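You operate a simulated robot arm through the tools that you are given. There is no shell and no other tool.

Carry out the task below with a simulated two-armed robot. There is one attempt and no reset: what you move stays moved.

TASK
Tip only part of the crate into the trough, at 60 degrees.
Fine: clamp it first; then lower the tipper, unclamp the crate and set the tilt dial back to 75; keep out from under the tipper while it moves.
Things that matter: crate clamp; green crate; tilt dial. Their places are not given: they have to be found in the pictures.

The check looks at the end state, three seconds after you hand in, the way a careful person would. Anything else that was tipped, shoved, dropped, spilled or broken makes it a failure.

THE ROBOT
Two 7-joint arms with fingered hands on one trunk that stands fixed in place. Base frame: the origin is at the foot of the trunk, x ahead of it, y to its left, z up. Units: m, degrees, N and s.
The left shoulder is at [0.116, 0.125, 0.944], the right one opposite. With the tool pointing down near the work surface each hand reaches from about 0.1 to 0.82 m from the base axis, measured 20 degrees to its own side. Payload 3.6 kg a hand.
The TCP of each hand is the grasp point between the finger pads, 0.03 m short of the fingertips. In the tool frame z runs along the fingers and y along their closing line. The gripper opens to 0.104 m. The gripper's body begins 0.035 m behind the TCP. The gripper is a hand of 4 fingers: y runs from the thumb to the fingers, the wrist lies at [-0.015, -0.104, -0.178] in the tool frame, and closing takes about 1.5 s.
Orientation is that of the tool frame in the base frame, as a unit quaternion [w, x, y, z]. With the fingers straight down and the wrist toward the robot, the tool's x, y and z point along [0, 1, 0], [1, 0, 0] and [0, 0, -1] of the base frame.

THE INTERFACE
- The arms move only by the tool nudge_tool. It takes "left_deltas", "right_deltas" or both (then of equal length, played together; a hand with none holds still); each is one flat list of numbers, 7 for each row, row after row: the shift along the base's x, y, z in mm, then the turn, a rotation vector about the base's x, y, z in degrees, then the closure in counts, from 0 (fully open) to 255 (shut). In form: [dx, dy, dz, wx, wy, wz, grip, dx, dy, dz, wx, wy, wz, grip, ...]. A call has 1 to 20 rows; each row is the pose to reach, as a shift and turn from the pose commanded when the call began. Each row takes 0.2 s and may step no farther than 0.05 m and 8.6 degrees from the row before; otherwise, or with a gripper value out of range, the whole call is refused. A pose out of reach is approached as far as the arm can. The call stops where the force on the tool passes 60 N (or 10 N more than at its start, if that is more) or the arm is blocked; 0.2 s more then pass. The fingers move at their own pace (about 0.072 m/s each) and stop on an object; they squeeze with about 26 N. The grip force told is the motor's: it shows also when the fingers shut on nothing. Time passes only in rows, and 0.2 s behind the last, so rows that repeat a pose let the fingers close. The reply holds the time, the measured pose of the TCP, the force on the tool along the base axes, the opening and the grip force, in the units named above and with some noise, with the torque about the TCP (base axes, N m) and any sound that the robot's microphone picked up.
- Cameras (640 x 400 px; columns grow to the right, rows downward): "scene" is now at [0.2263, 0.0584, 1.1033]; the picture's right is [0.62, -0.79, 0.00], its down [-0.21, -0.17, -0.96] and it looks along [0.76, 0.60, -0.27] (base axes); focal length 261 px, centre (320, 200). "left" rides on the left gripper at [-0.061, -0.092, -0.13] in its tool frame; the picture's right is [-0.81, -0.27, 0.52], its down [0.53, -0.71, 0.46] and it looks along [0.24, 0.64, 0.72] (tool axes); focal length 275 px, centre (320, 200). "right" rides on the right gripper at [0.061, -0.092, -0.13] in its tool frame; the picture's right is [-0.81, 0.27, -0.52], its down [-0.53, -0.71, 0.46] and it looks along [-0.24, 0.65, 0.72] (tool axes); focal length 275 px, centre (320, 200).
- capture(camera): a new picture of that camera. The clock stands still meanwhile.
- lift_body(by): slides the trunk up (or, below 0, down) by that many m; the arms and the scene camera ride with it, the base frame stays. It gives what a move gives, with no picture.
- preshape(shape, hand): the hand has 4 fingers and takes this shape, open, in about a second: jaw (thumb against the fingers, like two jaws); tri (thumb and two fingers); tip (a fingertip pinch); poke (one finger out to press); point (the index stretched); flat (the hand flat); cup (the hand cupped); fist (a fist). The gripper value then closes the fingers along that shape, each until it touches; the sizes above hold for jaw. It gives what a move gives, with no picture.
- pan_tilt(pan, tilt): turns the head with the scene camera to pan (to the left, within 80 degrees either way) and tilt (down, from -29 to 69), counted from straight ahead of the robot. It gives what a move gives.
- point_at(camera, pixels): there is no depth. For up to 12 entries [column, row, z] of the newest picture of that camera ("zoom" is the newest enlarged one), the place [x, y] in the base frame at which the ray of that pixel passes the height z, good to about 0.003 m. The clock stands still meanwhile.
- zoom(camera, box): a new picture of the part [left, top, right, bottom] of that camera's present view, enlarged. The clock stands still meanwhile.
- finish_job(): hands the job in; it is judged then, once.

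Leave the grippers open and the arms clear of the work at the hand-in unless told otherwise.

The tools are called after "Call:" as name(argument=value, ...) on one line, values as JSON. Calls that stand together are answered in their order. nudge_tool: Moves the arms, as the interface text tells. Its arguments: {"type":"object","properties":{"left_deltas":{"type":"array"},"right_deltas":{"type":"array"}},"required":[]} The other tools are called the same way: lift_body (by) slides the trunk up or down; preshape (shape, hand) gives the hand a shape; pan_tilt (pan, tilt) turns the head that bears the scene camera; capture (camera) takes a picture; point_at (camera, pixels) gives the place at which the rays of pixels pass given heights; zoom (camera, box) takes an enlarged picture of a part of a camera's view; finish_job () hands the job in.

At the start:

```text
t: 0.0
left_tool_pos: [0.4159, 0.4074, 1.0921]
left_ee_rot: [0.0, 0.707, 0.707, 0.0]
left_force: [-0.1, -0.2, -0.1]
left_wrist_torque: [0.01, 0.0, -0.02]
left_finger_gap: 0.1034
left_finger_force: 0.0
left_shape: jaw
right_tool_pos: [0.546, 0.0627, 1.023]
right_ee_rot: [0.0, 0.708, 0.707, 0.0]
right_force: [-0.8, -0.3, 0.3]
right_wrist_torque: [0.01, -0.03, -0.01]
right_finger_gap: 0.1038
right_finger_force: 0.0
right_shape: jaw
trunk travel left (down, up): [-0.175, 0.361]
head pan, tilt: [38.2, 15.8]
```

scene: 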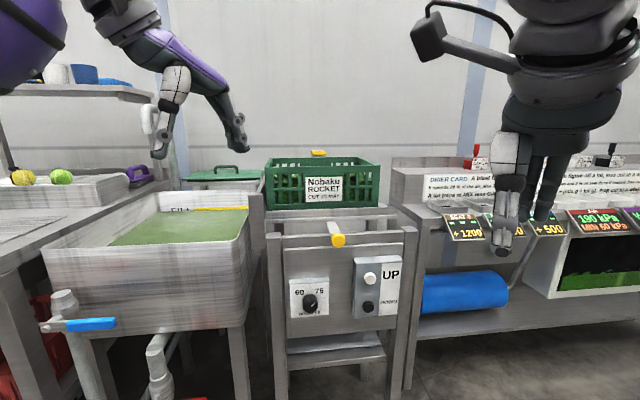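
right: 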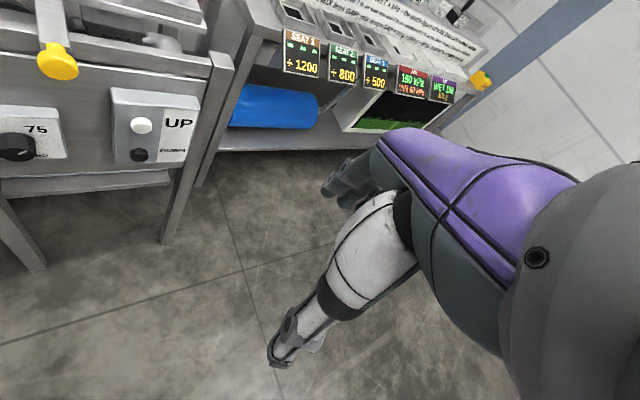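
left: 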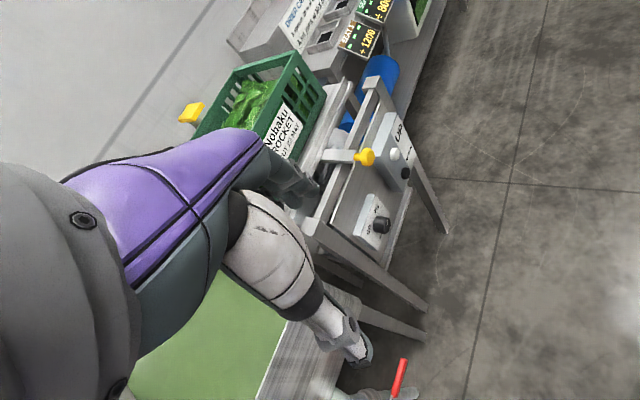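

I see the green crate at about (322,180), a yellow-knobbed lever at (338,238), another yellow thing at (318,153), a tilt dial at (310,302), and an UP/DOWN button box at (375,290). I'll enlarge these parts first.

Call:
zoom(camera="scene", box=[240, 130, 440, 255])

Call:
zoom(camera="scene", box=[260, 220, 420, 320])

Call:
zoom(camera="scene", box=[400, 130, 640, 280])

Call:
zoom(camera="left", box=[160, 30, 440, 260])

```text
3.20 times, centred on (340, 192) of scene
```

zoom: 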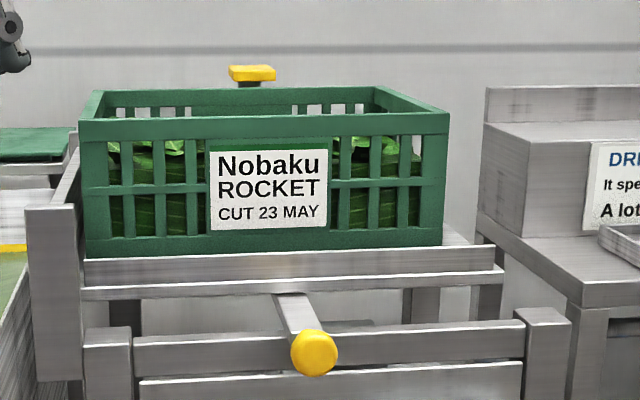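

```text
4.00 times, centred on (340, 270) of scene
```

zoom: 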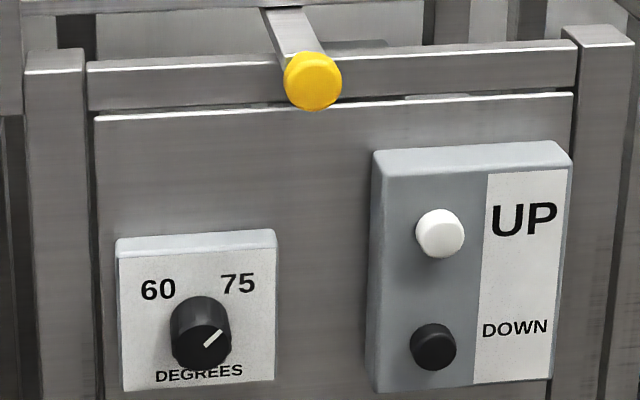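

```text
2.67 times, centred on (520, 205) of scene
```

zoom: 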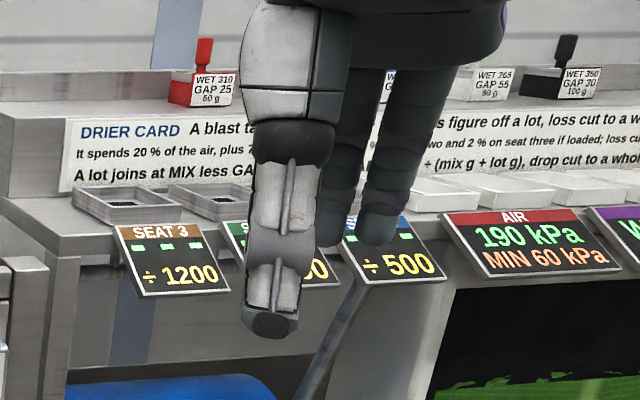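

```text
1.74 times, centred on (300, 145) of left
```

zoom: 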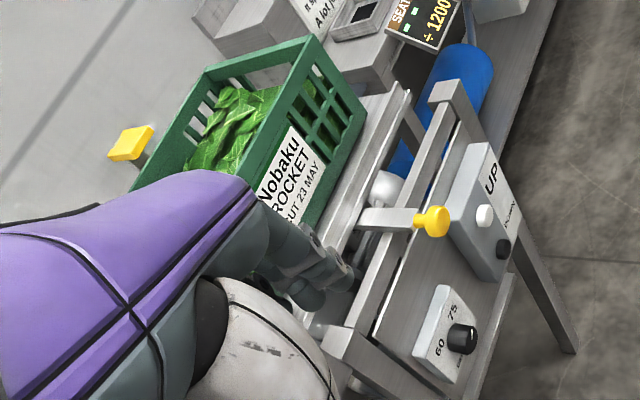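

The dial points at 75 now. Two yellow parts are in sight: a knobbed lever in front and a pad behind the crate. Before acting I look around with the head for more detail.

Call:
pan_tilt(pan=38, tilt=35)

Call:
capture(camera="scene")

Call:
pan_tilt(pan=70, tilt=25)

Call:
capture(camera="scene")

Call:
pan_tilt(pan=0, tilt=25)

Call:
capture(camera="scene")

```text
t: 0.8
left_tool_pos: [0.4161, 0.4074, 1.0925]
left_ee_rot: [0.0, 0.707, 0.707, 0.0]
left_force: [0.3, 0.3, 1.0]
left_wrist_torque: [-0.03, -0.01, -0.03]
left_finger_gap: 0.1035
left_finger_force: 0.1
left_shape: jaw
right_tool_pos: [0.546, 0.0622, 1.0221]
right_ee_rot: [0.0, 0.708, 0.707, 0.0]
right_force: [-0.4, -0.1, 0.2]
right_wrist_torque: [-0.01, -0.02, -0.03]
right_finger_gap: 0.1039
right_finger_force: 0.0
right_shape: jaw
trunk travel left (down, up): [-0.175, 0.361]
head pan, tilt: [38.0, 35.0]
```

```text
taken
```

scene: 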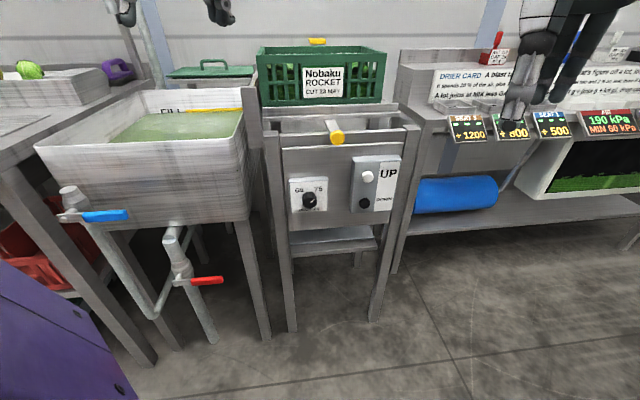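

```text
t: 1.8
left_tool_pos: [0.4162, 0.4069, 1.0914]
left_ee_rot: [0.001, 0.707, 0.707, -0.001]
left_force: [-1.0, -0.5, 0.0]
left_wrist_torque: [-0.03, 0.02, 0.02]
left_finger_gap: 0.1038
left_finger_force: 0.1
left_shape: jaw
right_tool_pos: [0.5453, 0.0623, 1.0211]
right_ee_rot: [0.0, 0.707, 0.707, 0.0]
right_force: [-0.1, 0.1, 0.1]
right_wrist_torque: [0.01, 0.0, -0.01]
right_finger_gap: 0.1037
right_finger_force: 0.0
right_shape: jaw
trunk travel left (down, up): [-0.175, 0.361]
head pan, tilt: [70.0, 25.0]
```

```text
taken
```

scene: 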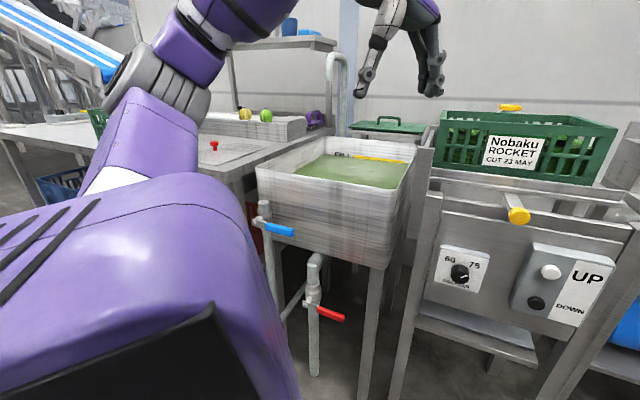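

```text
t: 3.2
left_tool_pos: [0.4165, 0.4055, 1.0921]
left_ee_rot: [0.0, 0.707, 0.707, 0.0]
left_force: [0.0, -0.6, -0.2]
left_wrist_torque: [0.01, 0.01, 0.02]
left_finger_gap: 0.1037
left_finger_force: 0.1
left_shape: jaw
right_tool_pos: [0.5463, 0.0621, 1.0223]
right_ee_rot: [0.001, 0.707, 0.707, 0.0]
right_force: [-0.8, 0.0, -0.2]
right_wrist_torque: [-0.02, 0.01, 0.03]
right_finger_gap: 0.1036
right_finger_force: 0.1
right_shape: jaw
trunk travel left (down, up): [-0.175, 0.361]
head pan, tilt: [0.0, 25.0]
```

```text
taken
```

scene: 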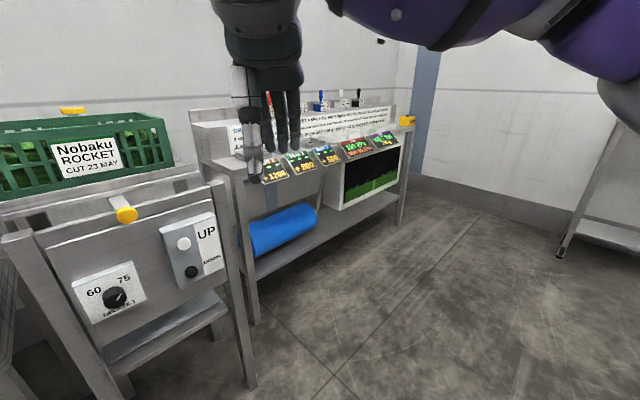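

Next I take a fresh scene view centred on the tipper and a left-hand view, so that I can work out places from the two.

Call:
pan_tilt(pan=40, tilt=28)

Call:
capture(camera="scene")

Call:
capture(camera="left")

Call:
capture(camera="right")

```text
t: 4.3
left_tool_pos: [0.4155, 0.406, 1.0926]
left_ee_rot: [0.0, 0.707, 0.707, 0.0]
left_force: [0.2, 0.2, 0.1]
left_wrist_torque: [0.0, 0.01, 0.01]
left_finger_gap: 0.1035
left_finger_force: 0.1
left_shape: jaw
right_tool_pos: [0.5459, 0.0626, 1.0218]
right_ee_rot: [0.0, 0.707, 0.707, 0.0]
right_force: [-0.4, 0.2, -0.1]
right_wrist_torque: [0.01, 0.0, -0.01]
right_finger_gap: 0.1034
right_finger_force: 0.1
right_shape: jaw
trunk travel left (down, up): [-0.175, 0.361]
head pan, tilt: [40.0, 28.0]
```

```text
taken
```

scene: 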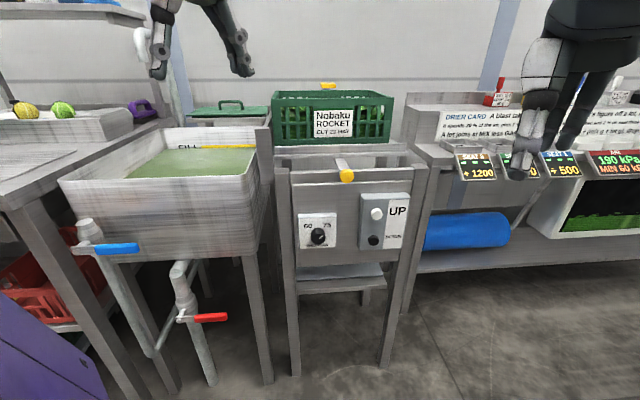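

```text
taken
```

left: 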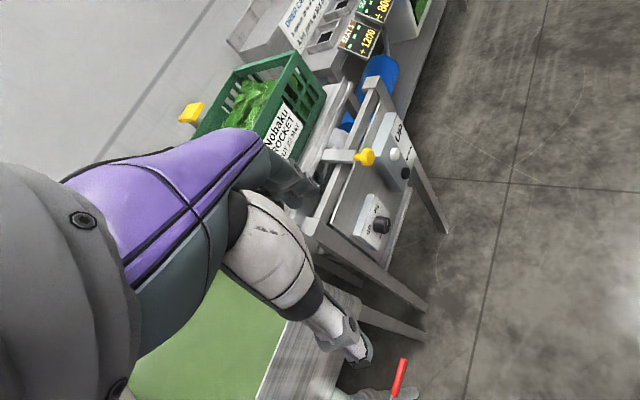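

```text
taken
```

right: 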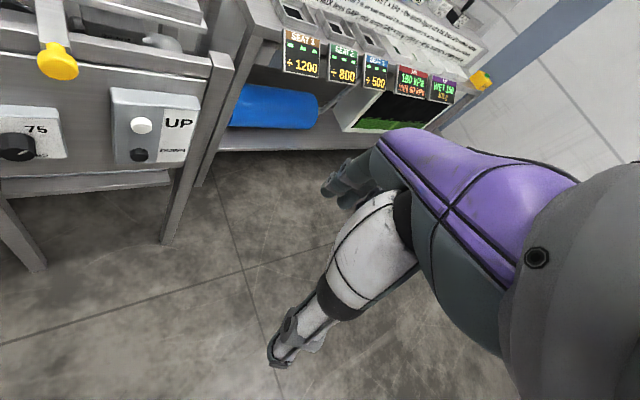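

I pair pixels. Knob: scene (347,176), right (57,62). Dial: scene (318,237), right (18,147). UP: scene (377,214), right (142,125). DOWN: scene (373,241), right (138,155). I query two heights for each.

Call:
point_at(camera="scene", pixels=[[347, 176, 0.95], [347, 176, 0.8], [318, 237, 0.8], [318, 237, 0.65], [377, 214, 0.8], [377, 214, 0.65], [373, 241, 0.8], [373, 241, 0.65], [328, 85, 1.0], [328, 85, 0.9]])

Call:
point_at(camera="right", pixels=[[57, 62, 0.95], [57, 62, 0.8], [18, 147, 0.8], [18, 147, 0.65], [142, 125, 0.8], [142, 125, 0.65], [138, 155, 0.8], [138, 155, 0.65]])

Call:
point_at(camera="left", pixels=[[365, 157, 0.95], [365, 157, 0.8], [381, 225, 0.8], [381, 225, 0.65], [190, 113, 1.0], [190, 113, 0.9], [338, 140, 0.9], [338, 140, 0.8]])

```text
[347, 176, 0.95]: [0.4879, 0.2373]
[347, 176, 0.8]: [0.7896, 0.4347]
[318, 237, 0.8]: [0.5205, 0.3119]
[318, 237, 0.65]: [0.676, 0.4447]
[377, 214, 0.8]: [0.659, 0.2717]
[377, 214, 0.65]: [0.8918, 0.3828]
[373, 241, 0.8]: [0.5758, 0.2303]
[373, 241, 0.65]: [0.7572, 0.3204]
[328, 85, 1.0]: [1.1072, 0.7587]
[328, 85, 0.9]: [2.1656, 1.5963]
```

```text
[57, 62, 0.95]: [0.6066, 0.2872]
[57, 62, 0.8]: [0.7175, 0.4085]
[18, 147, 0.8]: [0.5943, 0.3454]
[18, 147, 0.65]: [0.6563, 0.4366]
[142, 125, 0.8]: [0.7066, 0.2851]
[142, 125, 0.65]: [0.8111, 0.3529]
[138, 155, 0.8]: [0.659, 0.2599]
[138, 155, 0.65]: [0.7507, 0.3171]
```

```text
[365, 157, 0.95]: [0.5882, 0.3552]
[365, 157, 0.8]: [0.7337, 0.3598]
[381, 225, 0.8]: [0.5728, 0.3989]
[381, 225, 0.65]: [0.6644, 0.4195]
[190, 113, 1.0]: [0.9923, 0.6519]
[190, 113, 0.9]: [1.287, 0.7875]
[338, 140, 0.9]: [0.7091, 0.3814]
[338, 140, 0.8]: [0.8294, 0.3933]
```

Working it out: knob ≈ (0.677,0.363,0.855), rear yellow pad ≈ (0.948,0.632,1.015), dial ≈ (0.644,0.416,0.681), UP ≈ (0.744,0.311,0.746), DOWN ≈ (0.743,0.313,0.662). The panel seems to face (-0.71,-0.71). To understand the clamp I raise the trunk for a look from above.

Call:
lift_body(by=0.3)

Call:
pan_tilt(pan=40, tilt=40)

Call:
capture(camera="scene")

Call:
zoom(camera="scene", box=[230, 60, 430, 200])

Call:
capture(camera="left")

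Call:
capture(camera="right")

```text
t: 7.3
left_tool_pos: [0.4174, 0.4069, 1.3918]
left_ee_rot: [-0.001, 0.707, 0.707, -0.001]
left_force: [0.4, 0.0, -1.4]
left_wrist_torque: [0.0, 0.01, -0.01]
left_finger_gap: 0.1036
left_finger_force: 0.1
left_shape: jaw
right_tool_pos: [0.5468, 0.0629, 1.3226]
right_ee_rot: [-0.001, 0.707, 0.708, -0.001]
right_force: [0.6, 0.0, -0.1]
right_wrist_torque: [0.02, 0.0, 0.02]
right_finger_gap: 0.1036
right_finger_force: 0.0
right_shape: jaw
trunk travel left (down, up): [-0.475, 0.061]
head pan, tilt: [40.0, 28.0]
```

```text
t: 8.0
left_tool_pos: [0.4161, 0.4065, 1.3928]
left_ee_rot: [0.0, 0.707, 0.707, 0.0]
left_force: [0.4, -1.1, 0.3]
left_wrist_torque: [0.0, -0.01, 0.02]
left_finger_gap: 0.1037
left_finger_force: 0.1
left_shape: jaw
right_tool_pos: [0.5468, 0.0627, 1.3238]
right_ee_rot: [-0.001, 0.707, 0.707, -0.001]
right_force: [0.4, 0.6, -0.4]
right_wrist_torque: [0.0, 0.02, 0.02]
right_finger_gap: 0.1036
right_finger_force: 0.1
right_shape: jaw
trunk travel left (down, up): [-0.475, 0.061]
head pan, tilt: [40.0, 40.0]
```

```text
taken
```

scene: 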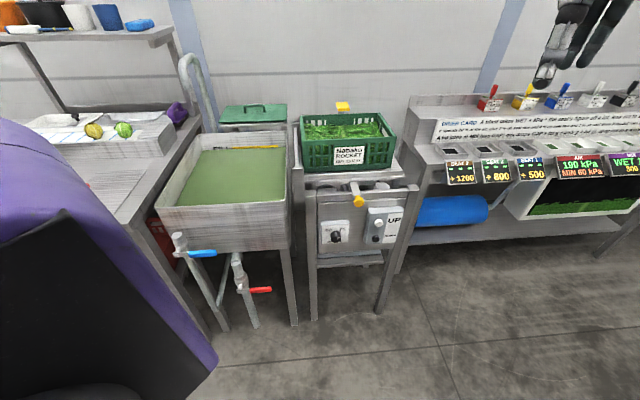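

```text
2.86 times, centred on (330, 130) of scene
```

zoom: 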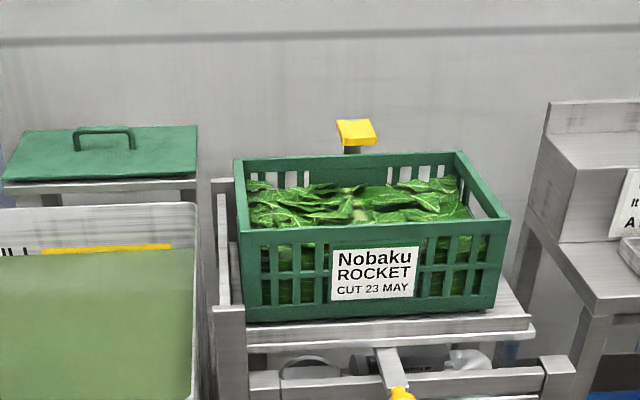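

```text
taken
```

left: 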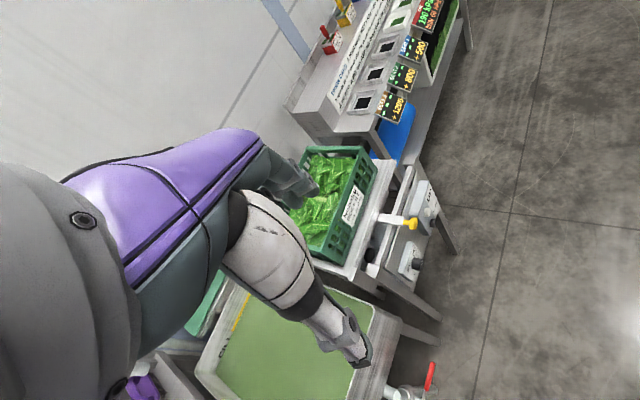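

```text
taken
```

right: 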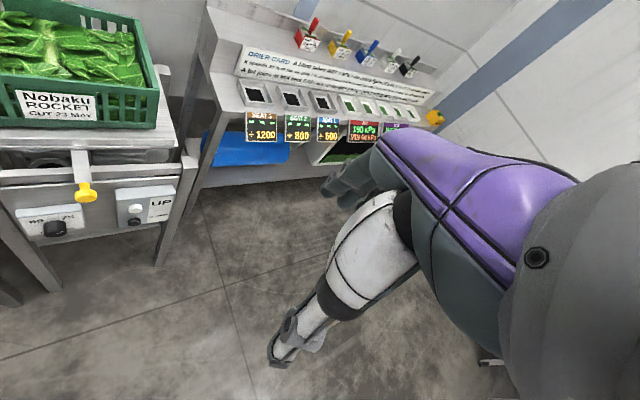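

The lever with the knob runs under the platform and the rear pad stands behind the crate, both on one line. I enlarge the lever in the right and left views to see how it is mounted.

Call:
zoom(camera="right", box=[0, 110, 200, 250])

Call:
zoom(camera="left", box=[330, 150, 470, 290])

Call:
zoom(camera="scene", box=[290, 170, 430, 270])

Call:
zoom(camera="scene", box=[300, 90, 400, 150])

```text
2.86 times, centred on (100, 180) of right
```

zoom: 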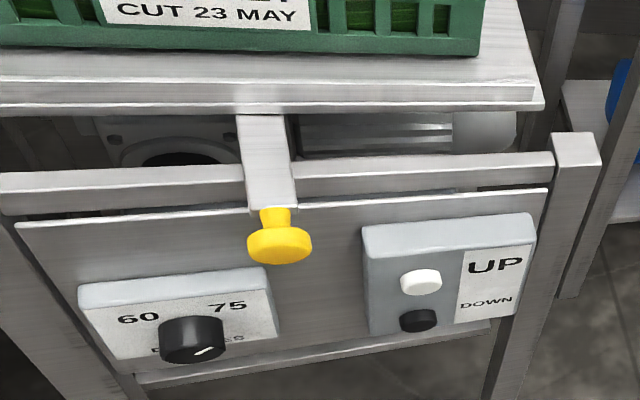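

```text
2.86 times, centred on (400, 220) of left
```

zoom: 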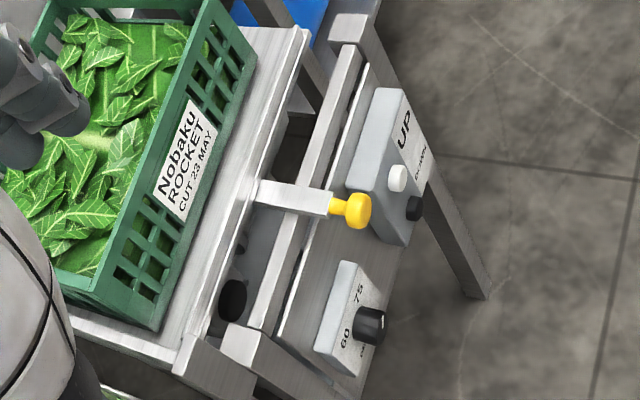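

```text
4.00 times, centred on (360, 220) of scene
```

zoom: 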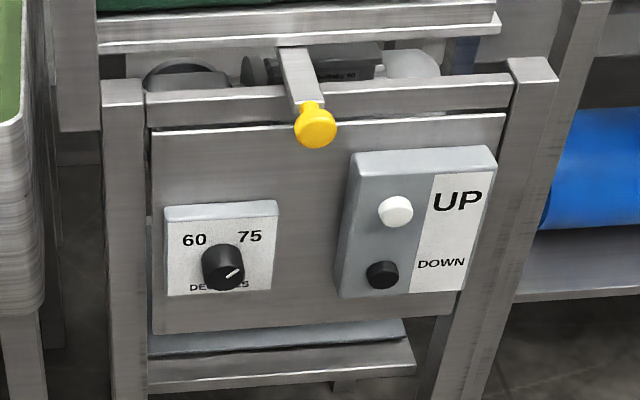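

```text
6.40 times, centred on (350, 120) of scene
```

zoom: 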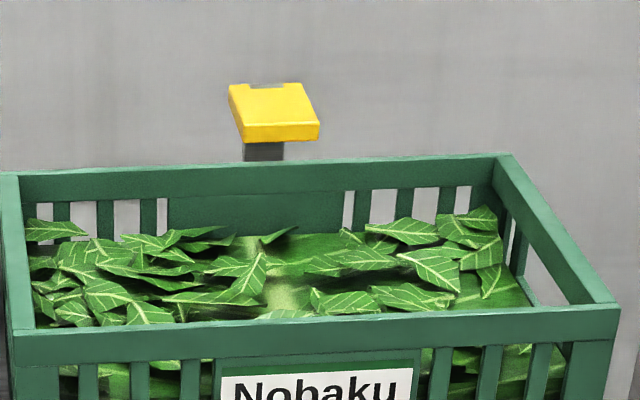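

The knob is a mushroom pull on a flat bar running under the platform to the rear yellow hook, so the clamp most likely closes by pulling the knob straight out towards me. I lower the trunk again, move the right hand aside (it is at y 0.06 and would crowd the left), then turn the left hand to 45° yaw.

Call:
lift_body(by=-0.3)

Call:
nudge_tool(right_deltas=[-30, -40, 0, 0, 0, 0, 0, -60, -80, 0, 0, 0, 0, 0, -90, -120, 0, 0, 0, 0, 0, -120, -160, 0, 0, 0, 0, 0, -140, -200, 0, 0, 0, 0, 0, -150, -240, 0, 0, 0, 0, 0, -150, -260, 0, 0, 0, 0, 0], left_deltas=[5, -20, 0, 0, 0, 7.5, 0, 10, -40, 0, 0, 0, 15, 0, 15, -60, 0, 0, 0, 22.5, 0, 20, -80, 0, 0, 0, 30, 0, 25, -100, 0, 0, 0, 37.5, 0, 30, -120, 0, 0, 0, 45, 0, 35, -140, 0, 0, 0, 45, 0])

```text
t: 11.0
left_tool_pos: [0.4161, 0.4063, 1.0916]
left_ee_rot: [0.0, 0.707, 0.708, 0.0]
left_force: [-0.9, 0.0, 0.3]
left_wrist_torque: [0.0, 0.0, -0.01]
left_finger_gap: 0.1041
left_finger_force: 0.2
left_shape: jaw
right_tool_pos: [0.5453, 0.0621, 1.0228]
right_ee_rot: [0.001, 0.707, 0.707, 0.0]
right_force: [0.0, -0.2, -0.9]
right_wrist_torque: [0.03, 0.0, 0.01]
right_finger_gap: 0.1036
right_finger_force: 0.1
right_shape: jaw
trunk travel left (down, up): [-0.175, 0.361]
head pan, tilt: [40.0, 40.0]
```

```text
t: 12.6
left_tool_pos: [0.4514, 0.2668, 1.0919]
left_ee_rot: [0.0, 0.382, 0.924, 0.0]
left_force: [1.1, -0.3, 0.2]
left_wrist_torque: [0.01, -0.02, 0.01]
left_finger_gap: 0.1037
left_finger_force: 0.0
left_shape: jaw
right_tool_pos: [0.3973, -0.1984, 1.0246]
right_ee_rot: [0.0, 0.708, 0.707, 0.0]
right_force: [-0.2, -0.1, 0.0]
right_wrist_torque: [0.01, 0.0, -0.05]
right_finger_gap: 0.1036
right_finger_force: 0.1
right_shape: jaw
trunk travel left (down, up): [-0.175, 0.361]
head pan, tilt: [40.0, 40.0]
```

Yaw is done. Now I pitch the left hand up 90° about the axis (0.71,-0.71,0) so that the fingers point at the panel, and bring it to about (0.56,0.25,0.855) in front of the knob.

Call:
nudge_tool(left_deltas=[10, -2, -21, 5.79, -5.79, 0, 0, 20, -3, -43, 11.57, -11.57, 0, 0, 30, -5, -65, 17.36, -17.36, 0, 0, 40, -6, -86, 23.14, -23.14, 0, 0, 50, -8, -108, 28.93, -28.93, 0, 0, 60, -9, -129, 34.71, -34.71, 0, 0, 70, -11, -151, 40.5, -40.5, 0, 0, 80, -13, -172, 46.28, -46.28, 0, 0, 90, -14, -194, 52.07, -52.07, 0, 0, 100, -16, -216, 57.85, -57.85, 0, 0, 109, -17, -237, 63.64, -63.64, 0, 0, 109, -17, -237, 63.64, -63.64, 0, 0])

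Call:
capture(camera="scene")

Call:
capture(camera="left")

```text
t: 15.2
left_tool_pos: [0.6123, 0.2782, 0.892]
left_ee_rot: [0.27, 0.272, 0.652, 0.655]
left_force: [-0.1, -0.8, 0.2]
left_wrist_torque: [-0.03, 0.03, 0.01]
left_finger_gap: 0.1038
left_finger_force: 0.0
left_shape: jaw
left hand out of reach, approached as far as the arm can: row 7, 8, 9, 10, 11, 12
right_tool_pos: [0.3953, -0.1984, 1.0243]
right_ee_rot: [-0.001, 0.707, 0.707, 0.001]
right_force: [0.0, 0.0, -0.2]
right_wrist_torque: [0.03, 0.05, -0.02]
right_finger_gap: 0.1036
right_finger_force: 0.0
right_shape: jaw
trunk travel left (down, up): [-0.175, 0.361]
head pan, tilt: [40.0, 40.0]
```

```text
taken
```

scene: 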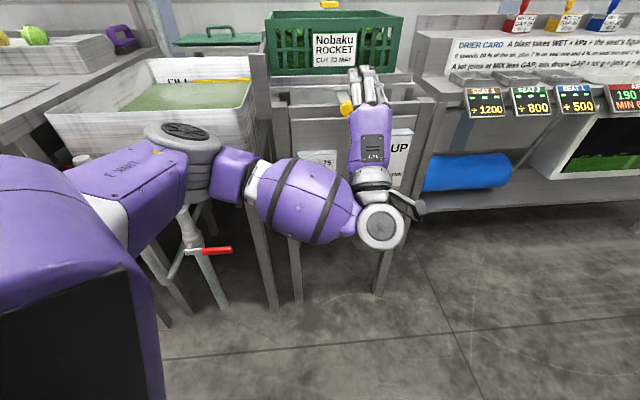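

```text
taken
```

left: 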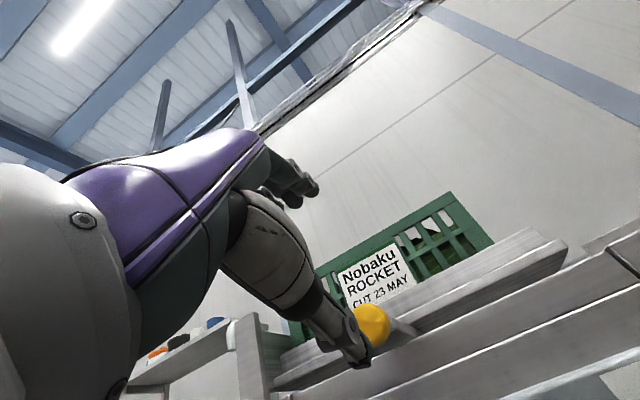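

The arm could not fold that near; the hand stopped at (0.612,0.278,0.892) with the right orientation. To learn whether shifts count from the commanded or the reached pose, I make a safe shift upward, clear of the knob.

Call:
nudge_tool(left_deltas=[20, 15, 30, 0, 0, 0, 0, 40, 30, 60, 0, 0, 0, 0, 40, 30, 60, 0, 0, 0, 0])

```text
t: 16.0
left_tool_pos: [0.6506, 0.3079, 0.9524]
left_ee_rot: [0.27, 0.27, 0.653, 0.654]
left_force: [0.8, -0.6, 0.1]
left_wrist_torque: [0.01, -0.01, 0.01]
left_finger_gap: 0.1041
left_finger_force: 0.0
left_shape: jaw
right_tool_pos: [0.3968, -0.1969, 1.0251]
right_ee_rot: [0.0, 0.708, 0.707, 0.0]
right_force: [0.0, -0.1, 0.3]
right_wrist_torque: [-0.03, -0.01, 0.07]
right_finger_gap: 0.1039
right_finger_force: 0.1
right_shape: jaw
trunk travel left (down, up): [-0.175, 0.361]
head pan, tilt: [40.0, 40.0]
```

Shifts count from the reached pose. The arm is too folded here, so I raise the trunk by 0.15 m to gain pulling room, then bring the hand down in front of the knob at (0.602,0.288,0.855), fingertips still 5 cm short.

Call:
lift_body(by=0.15)

Call:
nudge_tool(left_deltas=[-25, -10, 0, 0, 0, 0, 0, -48, -20, -20, 0, 0, 0, 0, -48, -20, -60, 0, 0, 0, 0, -48, -20, -100, 0, 0, 0, 0, -48, -20, -140, 0, 0, 0, 0, -48, -20, -180, 0, 0, 0, 0, -48, -20, -220, 0, 0, 0, 0, -48, -20, -247, 0, 0, 0, 0, -48, -20, -247, 0, 0, 0, 0])

Call:
capture(camera="scene")

Call:
capture(camera="left")

```text
t: 17.8
left_tool_pos: [0.651, 0.3115, 1.1036]
left_ee_rot: [0.271, 0.271, 0.653, 0.653]
left_force: [0.0, 0.5, 0.4]
left_wrist_torque: [0.02, 0.04, 0.03]
left_finger_gap: 0.104
left_finger_force: 0.1
left_shape: jaw
right_tool_pos: [0.3964, -0.1974, 1.1728]
right_ee_rot: [0.0, 0.707, 0.707, 0.0]
right_force: [-0.6, 0.4, -0.6]
right_wrist_torque: [0.04, 0.0, -0.02]
right_finger_gap: 0.1038
right_finger_force: 0.0
right_shape: jaw
trunk travel left (down, up): [-0.325, 0.211]
head pan, tilt: [40.0, 40.0]
```

```text
t: 19.8
left_tool_pos: [0.6495, 0.3296, 0.9332]
left_ee_rot: [0.286, 0.275, 0.648, 0.65]
left_force: [-21.1, -28.1, 13.6]
left_wrist_torque: [-1.43, 1.02, -0.05]
left_finger_gap: 0.1
left_finger_force: 0.2
left_shape: jaw
left hand out of reach, approached as far as the arm can: row 4, 5, 6, 7, 8, 9
right_tool_pos: [0.3916, -0.1992, 1.1732]
right_ee_rot: [0.0, 0.707, 0.707, 0.002]
right_force: [0.1, 0.1, 0.1]
right_wrist_torque: [0.03, 0.01, 0.0]
right_finger_gap: 0.1038
right_finger_force: 0.0
right_shape: jaw
trunk travel left (down, up): [-0.325, 0.211]
head pan, tilt: [40.0, 40.0]
stopped in row 9 (left hand): the force on the tool passed its limit at 62 N (the readings are from after the stop); the commanded pose is now the measured one
```

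```text
taken
```

scene: 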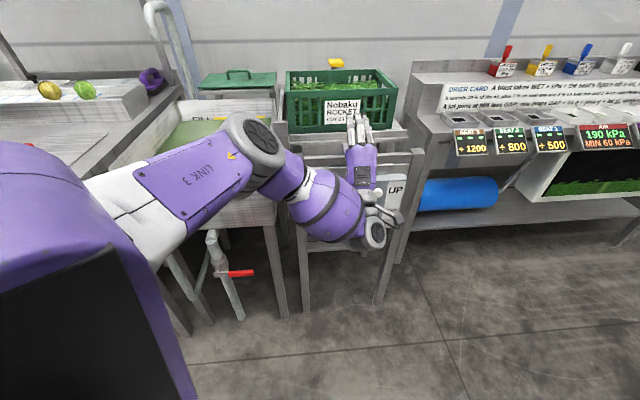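

```text
taken
```

left: 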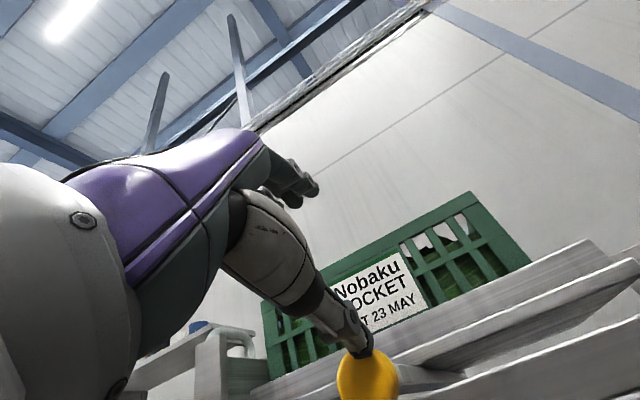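

Contact: the hand's reach limit carried it into something (62 N, now about 35 N pushing me back and up). I back straight out, up and toward myself, before rethinking.

Call:
nudge_tool(left_deltas=[-5, -5, 30, 0, 0, 0, 0, -10, -10, 70, 0, 0, 0, 0, -10, -10, 110, 0, 0, 0, 0, -10, -10, 140, 0, 0, 0, 0])

Call:
capture(camera="scene")

Call:
zoom(camera="scene", box=[260, 50, 440, 230])

```text
t: 20.8
left_tool_pos: [0.6388, 0.328, 1.0678]
left_ee_rot: [0.278, 0.274, 0.651, 0.651]
left_force: [0.0, -0.2, 0.8]
left_wrist_torque: [0.01, -0.03, -0.02]
left_finger_gap: 0.1042
left_finger_force: 0.0
left_shape: jaw
right_tool_pos: [0.3962, -0.1981, 1.1736]
right_ee_rot: [0.001, 0.708, 0.707, 0.0]
right_force: [0.3, -1.1, -0.2]
right_wrist_torque: [-0.03, -0.01, 0.03]
right_finger_gap: 0.104
right_finger_force: 0.1
right_shape: jaw
trunk travel left (down, up): [-0.325, 0.211]
head pan, tilt: [40.0, 40.0]
```

```text
taken
```

scene: 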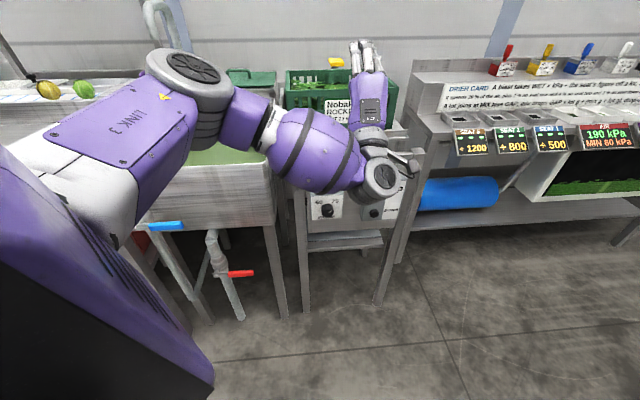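

```text
2.22 times, centred on (350, 140) of scene
```

zoom: 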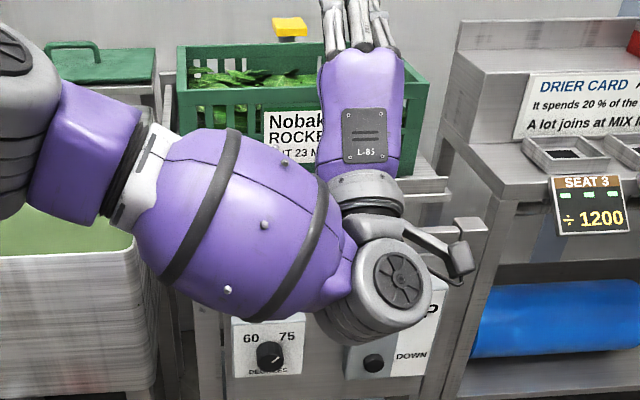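

The hand is free. I pull it back to about (0.53,0.22,1.08) while pitching it down 34°, a pose that suits the wrist better, and then check the knob for any change.

Call:
nudge_tool(left_deltas=[-30, -30, 10, -6, 6, 0, 0, -60, -60, 10, -12, 12, 0, 0, -90, -90, 10, -18, 18, 0, 0, -110, -110, 10, -24, 24, 0, 0, -110, -110, 10, -24, 24, 0, 0])

Call:
capture(camera="scene")

Call:
capture(camera="left")

```text
t: 22.0
left_tool_pos: [0.5491, 0.3125, 1.0695]
left_ee_rot: [0.188, 0.34, 0.815, 0.431]
left_force: [0.8, 0.1, -1.0]
left_wrist_torque: [0.02, -0.01, 0.05]
left_finger_gap: 0.1039
left_finger_force: 0.1
left_shape: jaw
left hand out of reach, approached as far as the arm can: row 2, 3, 4, 5
right_tool_pos: [0.3985, -0.2001, 1.172]
right_ee_rot: [-0.001, 0.707, 0.707, 0.0]
right_force: [0.4, -1.2, -0.5]
right_wrist_torque: [0.02, 0.02, -0.02]
right_finger_gap: 0.1036
right_finger_force: 0.1
right_shape: jaw
trunk travel left (down, up): [-0.325, 0.211]
head pan, tilt: [40.0, 40.0]
```

```text
taken
```

scene: 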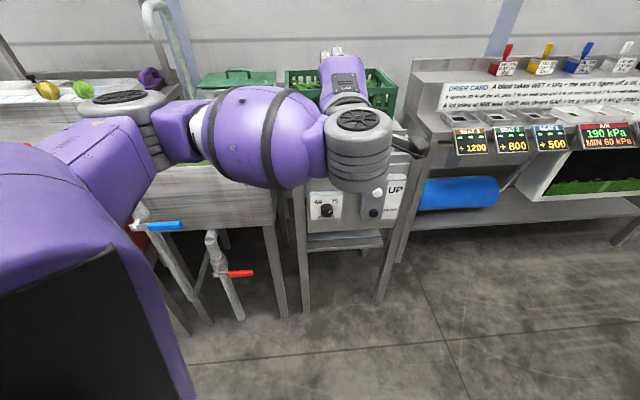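

```text
taken
```

left: 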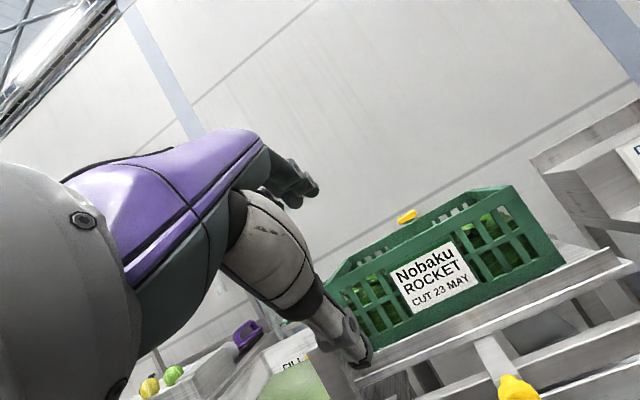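

The knob and hook look unchanged; reach allows (0.549,0.313,1.07). Now to a pre-grasp at (0.622,0.308,0.910), 9 cm back from the knob along the finger line.

Call:
nudge_tool(left_deltas=[15, -1, -32, 0, 0, 0, 0, 29, -2, -64, 0, 0, 0, 0, 44, -3, -96, 0, 0, 0, 0, 58, -4, -128, 0, 0, 0, 0, 73, -5, -159, 0, 0, 0, 0, 73, -5, -159, 0, 0, 0, 0])

Call:
capture(camera="scene")

Call:
capture(camera="left")

```text
t: 23.4
left_tool_pos: [0.6179, 0.3112, 0.9131]
left_ee_rot: [0.19, 0.338, 0.814, 0.432]
left_force: [0.2, 0.1, 0.6]
left_wrist_torque: [-0.01, 0.0, -0.02]
left_finger_gap: 0.1042
left_finger_force: 0.0
left_shape: jaw
right_tool_pos: [0.3959, -0.1969, 1.1726]
right_ee_rot: [0.0, 0.707, 0.707, 0.0]
right_force: [-0.2, -0.1, 0.2]
right_wrist_torque: [-0.02, -0.01, -0.02]
right_finger_gap: 0.104
right_finger_force: 0.1
right_shape: jaw
trunk travel left (down, up): [-0.325, 0.211]
head pan, tilt: [40.0, 40.0]
```

```text
taken
```

scene: 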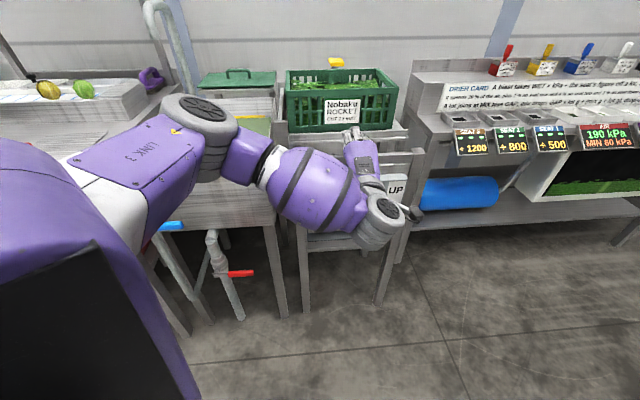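

```text
taken
```

left: 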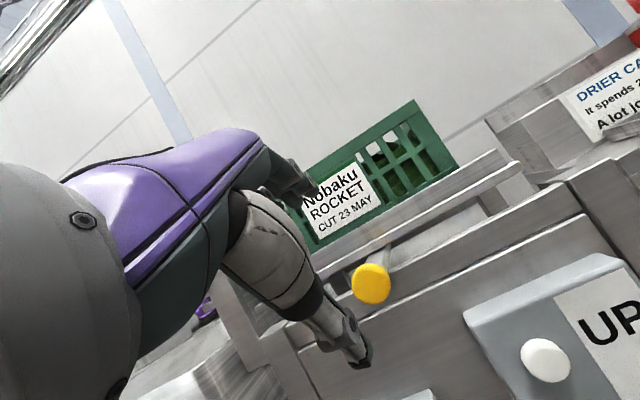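

The left camera now sees the knob at (371,284) and the UP button at (546,361) closely; I check their places.

Call:
point_at(camera="left", pixels=[[371, 284, 0.85], [371, 284, 0.86], [371, 284, 0.84], [371, 284, 0.87], [546, 361, 0.75], [546, 361, 0.74], [371, 263, 0.865], [371, 303, 0.84]])

Call:
zoom(camera="left", box=[260, 200, 460, 340])

```text
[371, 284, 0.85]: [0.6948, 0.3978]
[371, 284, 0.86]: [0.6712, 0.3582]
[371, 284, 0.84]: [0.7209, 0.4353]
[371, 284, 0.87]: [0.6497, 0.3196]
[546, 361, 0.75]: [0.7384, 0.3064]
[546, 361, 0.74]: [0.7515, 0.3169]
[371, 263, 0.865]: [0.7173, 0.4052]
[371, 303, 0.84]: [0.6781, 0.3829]
```

```text
2.86 times, centred on (360, 270) of left
```

zoom: 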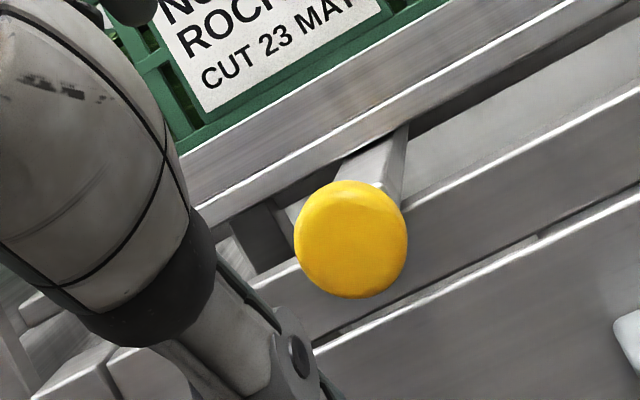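

The knob checks out at (0.677,0.364,0.857), some 4 cm wide. I advance along the finger line to TCP (0.670,0.357,0.864) and then close on it.

Call:
nudge_tool(left_deltas=[17, 15, -16, 0, 0, 0, 0, 35, 31, -33, 0, 0, 0, 0, 52, 46, -49, 0, 0, 0, 0, 52, 46, -49, 0, 0, 0, 0])

Call:
capture(camera="left")

Call:
zoom(camera="scene", box=[300, 100, 420, 180])

```text
t: 24.4
left_tool_pos: [0.6707, 0.3559, 0.8652]
left_ee_rot: [0.19, 0.338, 0.815, 0.431]
left_force: [0.2, -0.6, 0.4]
left_wrist_torque: [0.01, -0.01, 0.01]
left_finger_gap: 0.1038
left_finger_force: 0.2
left_shape: jaw
right_tool_pos: [0.3965, -0.1984, 1.1726]
right_ee_rot: [0.0, 0.707, 0.707, 0.0]
right_force: [0.0, 0.6, 0.7]
right_wrist_torque: [0.01, 0.0, 0.0]
right_finger_gap: 0.1038
right_finger_force: 0.0
right_shape: jaw
trunk travel left (down, up): [-0.325, 0.211]
head pan, tilt: [40.0, 40.0]
```

```text
taken
```

left: 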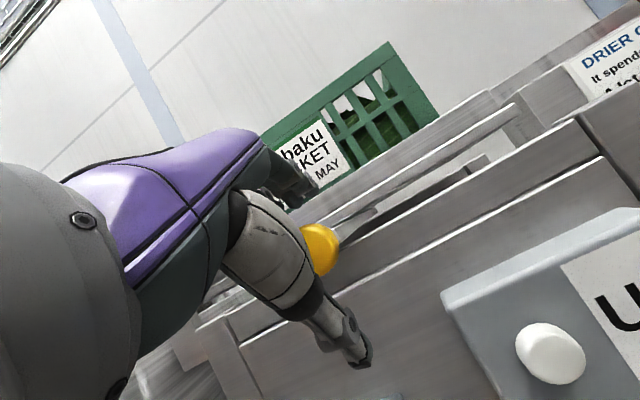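

```text
5.00 times, centred on (360, 140) of scene
```

zoom: 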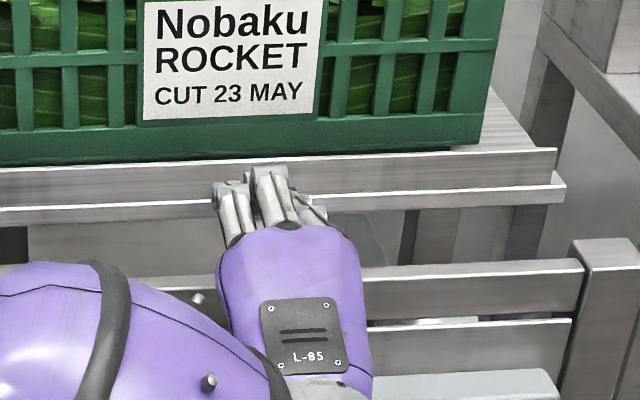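

No contact, and the knob is between thumb and fingers. I close the hand over 9 rows.

Call:
nudge_tool(left_deltas=[0, 0, 0, 0, 0, 0, 120, 0, 0, 0, 0, 0, 0, 200, 0, 0, 0, 0, 0, 0, 255, 0, 0, 0, 0, 0, 0, 255, 0, 0, 0, 0, 0, 0, 255, 0, 0, 0, 0, 0, 0, 255, 0, 0, 0, 0, 0, 0, 255, 0, 0, 0, 0, 0, 0, 255, 0, 0, 0, 0, 0, 0, 255])

Call:
capture(camera="left")

Call:
zoom(camera="scene", box=[300, 100, 420, 180])

```text
t: 26.4
left_tool_pos: [0.6693, 0.356, 0.865]
left_ee_rot: [0.189, 0.338, 0.814, 0.433]
left_force: [0.5, -0.2, -1.9]
left_wrist_torque: [0.36, -0.36, 0.01]
left_finger_gap: 0.0283
left_finger_force: 26.0
left_shape: jaw
right_tool_pos: [0.3962, -0.1979, 1.172]
right_ee_rot: [0.0, 0.707, 0.707, 0.0]
right_force: [-0.3, -0.5, 0.4]
right_wrist_torque: [-0.01, 0.0, -0.01]
right_finger_gap: 0.1035
right_finger_force: 0.0
right_shape: jaw
trunk travel left (down, up): [-0.325, 0.211]
head pan, tilt: [40.0, 40.0]
```

```text
taken
```

left: 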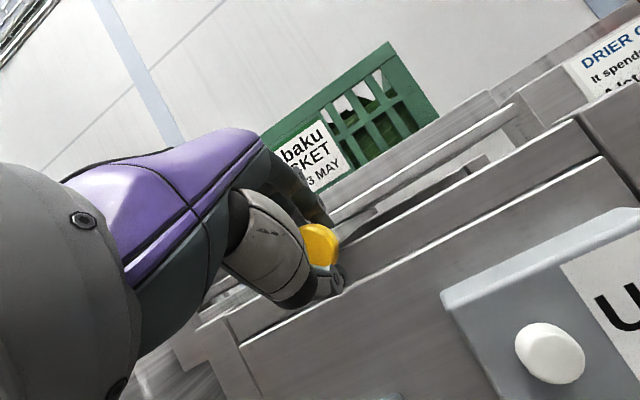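

```text
5.00 times, centred on (360, 140) of scene
```

zoom: 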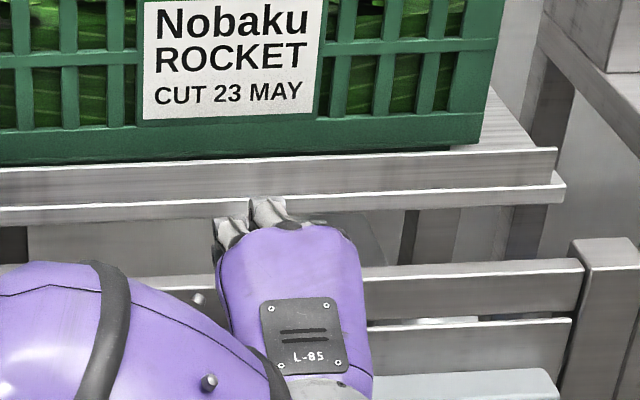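

The hand holds the knob (gap 28 mm, 26 N). I pull gently and straight out along (-0.71,-0.71), watching the force and the rear hook.

Call:
nudge_tool(left_deltas=[-4, -4, 0, 0, 0, 0, 255, -8, -8, 0, 0, 0, 0, 255, -12, -12, 0, 0, 0, 0, 255, -16, -16, 0, 0, 0, 0, 255, -16, -16, 0, 0, 0, 0, 255])

Call:
capture(camera="scene")

Call:
zoom(camera="scene", box=[270, 40, 430, 180])

Call:
capture(camera="left")

```text
t: 27.6
left_tool_pos: [0.6547, 0.3411, 0.8641]
left_ee_rot: [0.19, 0.338, 0.814, 0.432]
left_force: [1.2, 0.6, 1.3]
left_wrist_torque: [0.47, -0.43, 0.04]
left_finger_gap: 0.0282
left_finger_force: 25.6
left_shape: jaw
right_tool_pos: [0.3961, -0.1985, 1.1732]
right_ee_rot: [0.0, 0.707, 0.707, 0.0]
right_force: [1.0, 0.0, 0.5]
right_wrist_torque: [0.02, -0.01, -0.01]
right_finger_gap: 0.1038
right_finger_force: 0.0
right_shape: jaw
trunk travel left (down, up): [-0.325, 0.211]
head pan, tilt: [40.0, 40.0]
```

```text
taken
```

scene: 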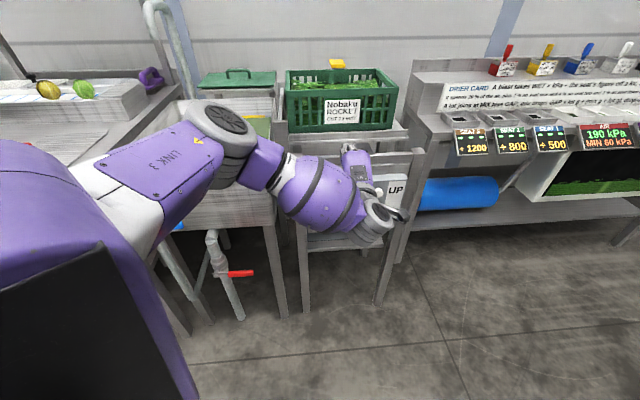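

```text
2.86 times, centred on (350, 110) of scene
```

zoom: 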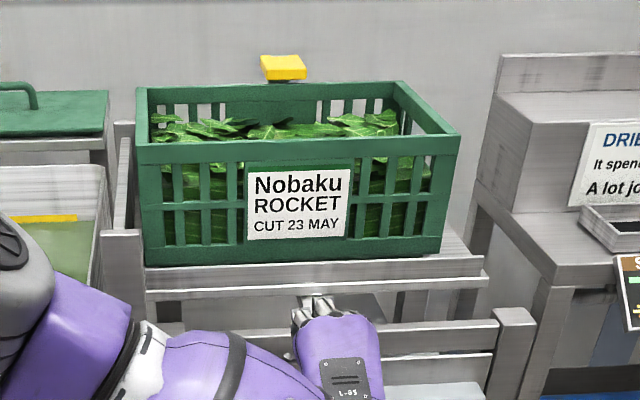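

```text
taken
```

left: 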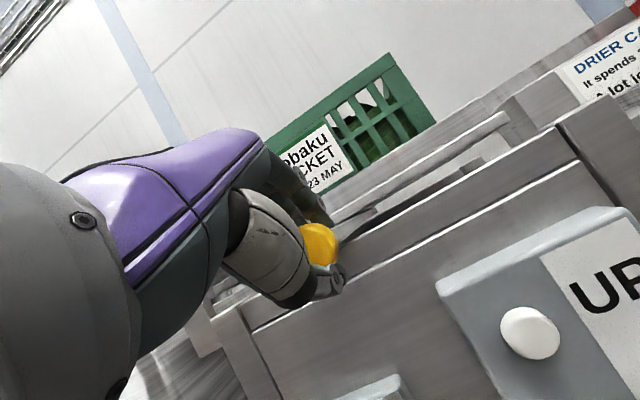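

The bar slides easily and the yellow hook moved toward the rim (from (335,62) to (338,63), now lower against the rim). I keep pulling in small steps.

Call:
nudge_tool(left_deltas=[-4, -4, 0, 0, 0, 0, 255, -8, -8, 0, 0, 0, 0, 255, -12, -12, 0, 0, 0, 0, 255, -16, -16, 0, 0, 0, 0, 255, -20, -20, 0, 0, 0, 0, 255, -20, -20, 0, 0, 0, 0, 255])

Call:
zoom(camera="scene", box=[270, 40, 430, 180])

Call:
capture(camera="left")

```text
t: 29.0
left_tool_pos: [0.6337, 0.319, 0.8644]
left_ee_rot: [0.19, 0.339, 0.814, 0.432]
left_force: [2.6, 1.9, 2.3]
left_wrist_torque: [0.47, -0.49, 0.03]
left_finger_gap: 0.0287
left_finger_force: 25.9
left_shape: jaw
right_tool_pos: [0.3951, -0.197, 1.1739]
right_ee_rot: [0.0, 0.707, 0.708, 0.0]
right_force: [0.1, -0.8, -0.2]
right_wrist_torque: [-0.03, 0.02, -0.01]
right_finger_gap: 0.1037
right_finger_force: 0.2
right_shape: jaw
trunk travel left (down, up): [-0.325, 0.211]
head pan, tilt: [40.0, 40.0]
```

```text
2.86 times, centred on (350, 110) of scene
```

zoom: 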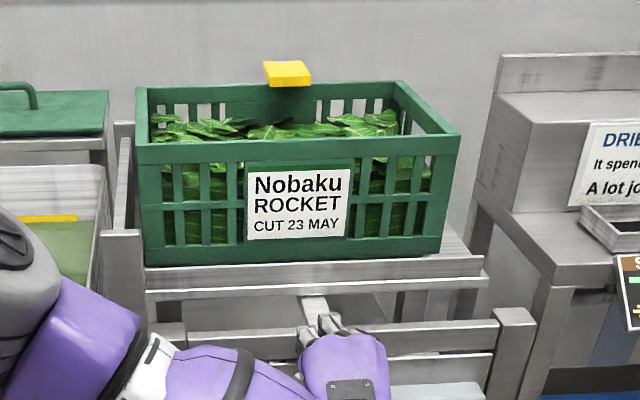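

```text
taken
```

left: 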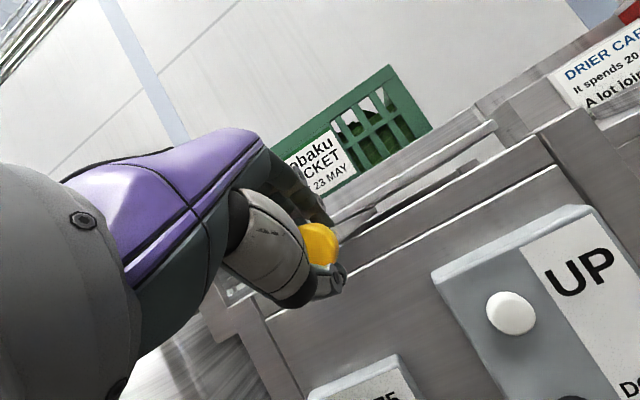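

The hook now overhangs the rear rim. I pull on until it meets a stop.

Call:
nudge_tool(left_deltas=[-4, -4, 0, 0, 0, 0, 255, -8, -8, 0, 0, 0, 0, 255, -12, -12, 0, 0, 0, 0, 255, -16, -16, 0, 0, 0, 0, 255, -20, -20, 0, 0, 0, 0, 255, -20, -20, 0, 0, 0, 0, 255])

Call:
zoom(camera="scene", box=[270, 40, 430, 180])

Call:
capture(camera="left")

```text
t: 30.4
left_tool_pos: [0.6175, 0.3019, 0.8623]
left_ee_rot: [0.188, 0.339, 0.815, 0.43]
left_force: [19.9, 16.8, -9.3]
left_wrist_torque: [-0.37, 0.36, -0.06]
left_finger_gap: 0.0239
left_finger_force: 25.3
left_shape: jaw
right_tool_pos: [0.3988, -0.1952, 1.1715]
right_ee_rot: [0.0, 0.706, 0.708, -0.001]
right_force: [-0.3, -0.7, -0.6]
right_wrist_torque: [0.06, 0.01, 0.01]
right_finger_gap: 0.1038
right_finger_force: 0.0
right_shape: jaw
trunk travel left (down, up): [-0.325, 0.211]
head pan, tilt: [40.0, 40.0]
```

```text
2.86 times, centred on (350, 110) of scene
```

zoom: 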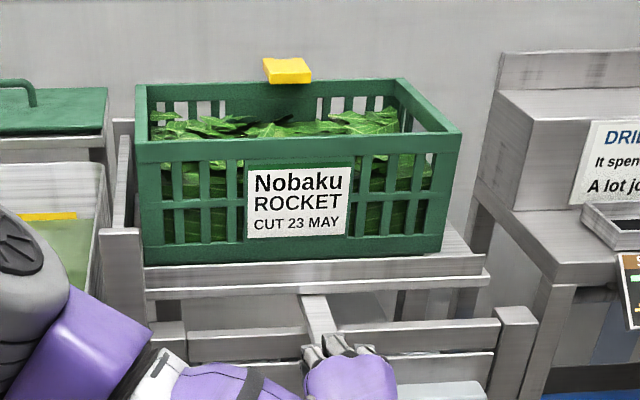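

```text
taken
```

left: 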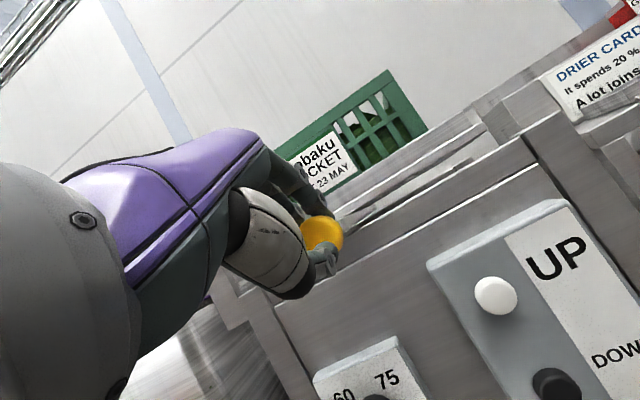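

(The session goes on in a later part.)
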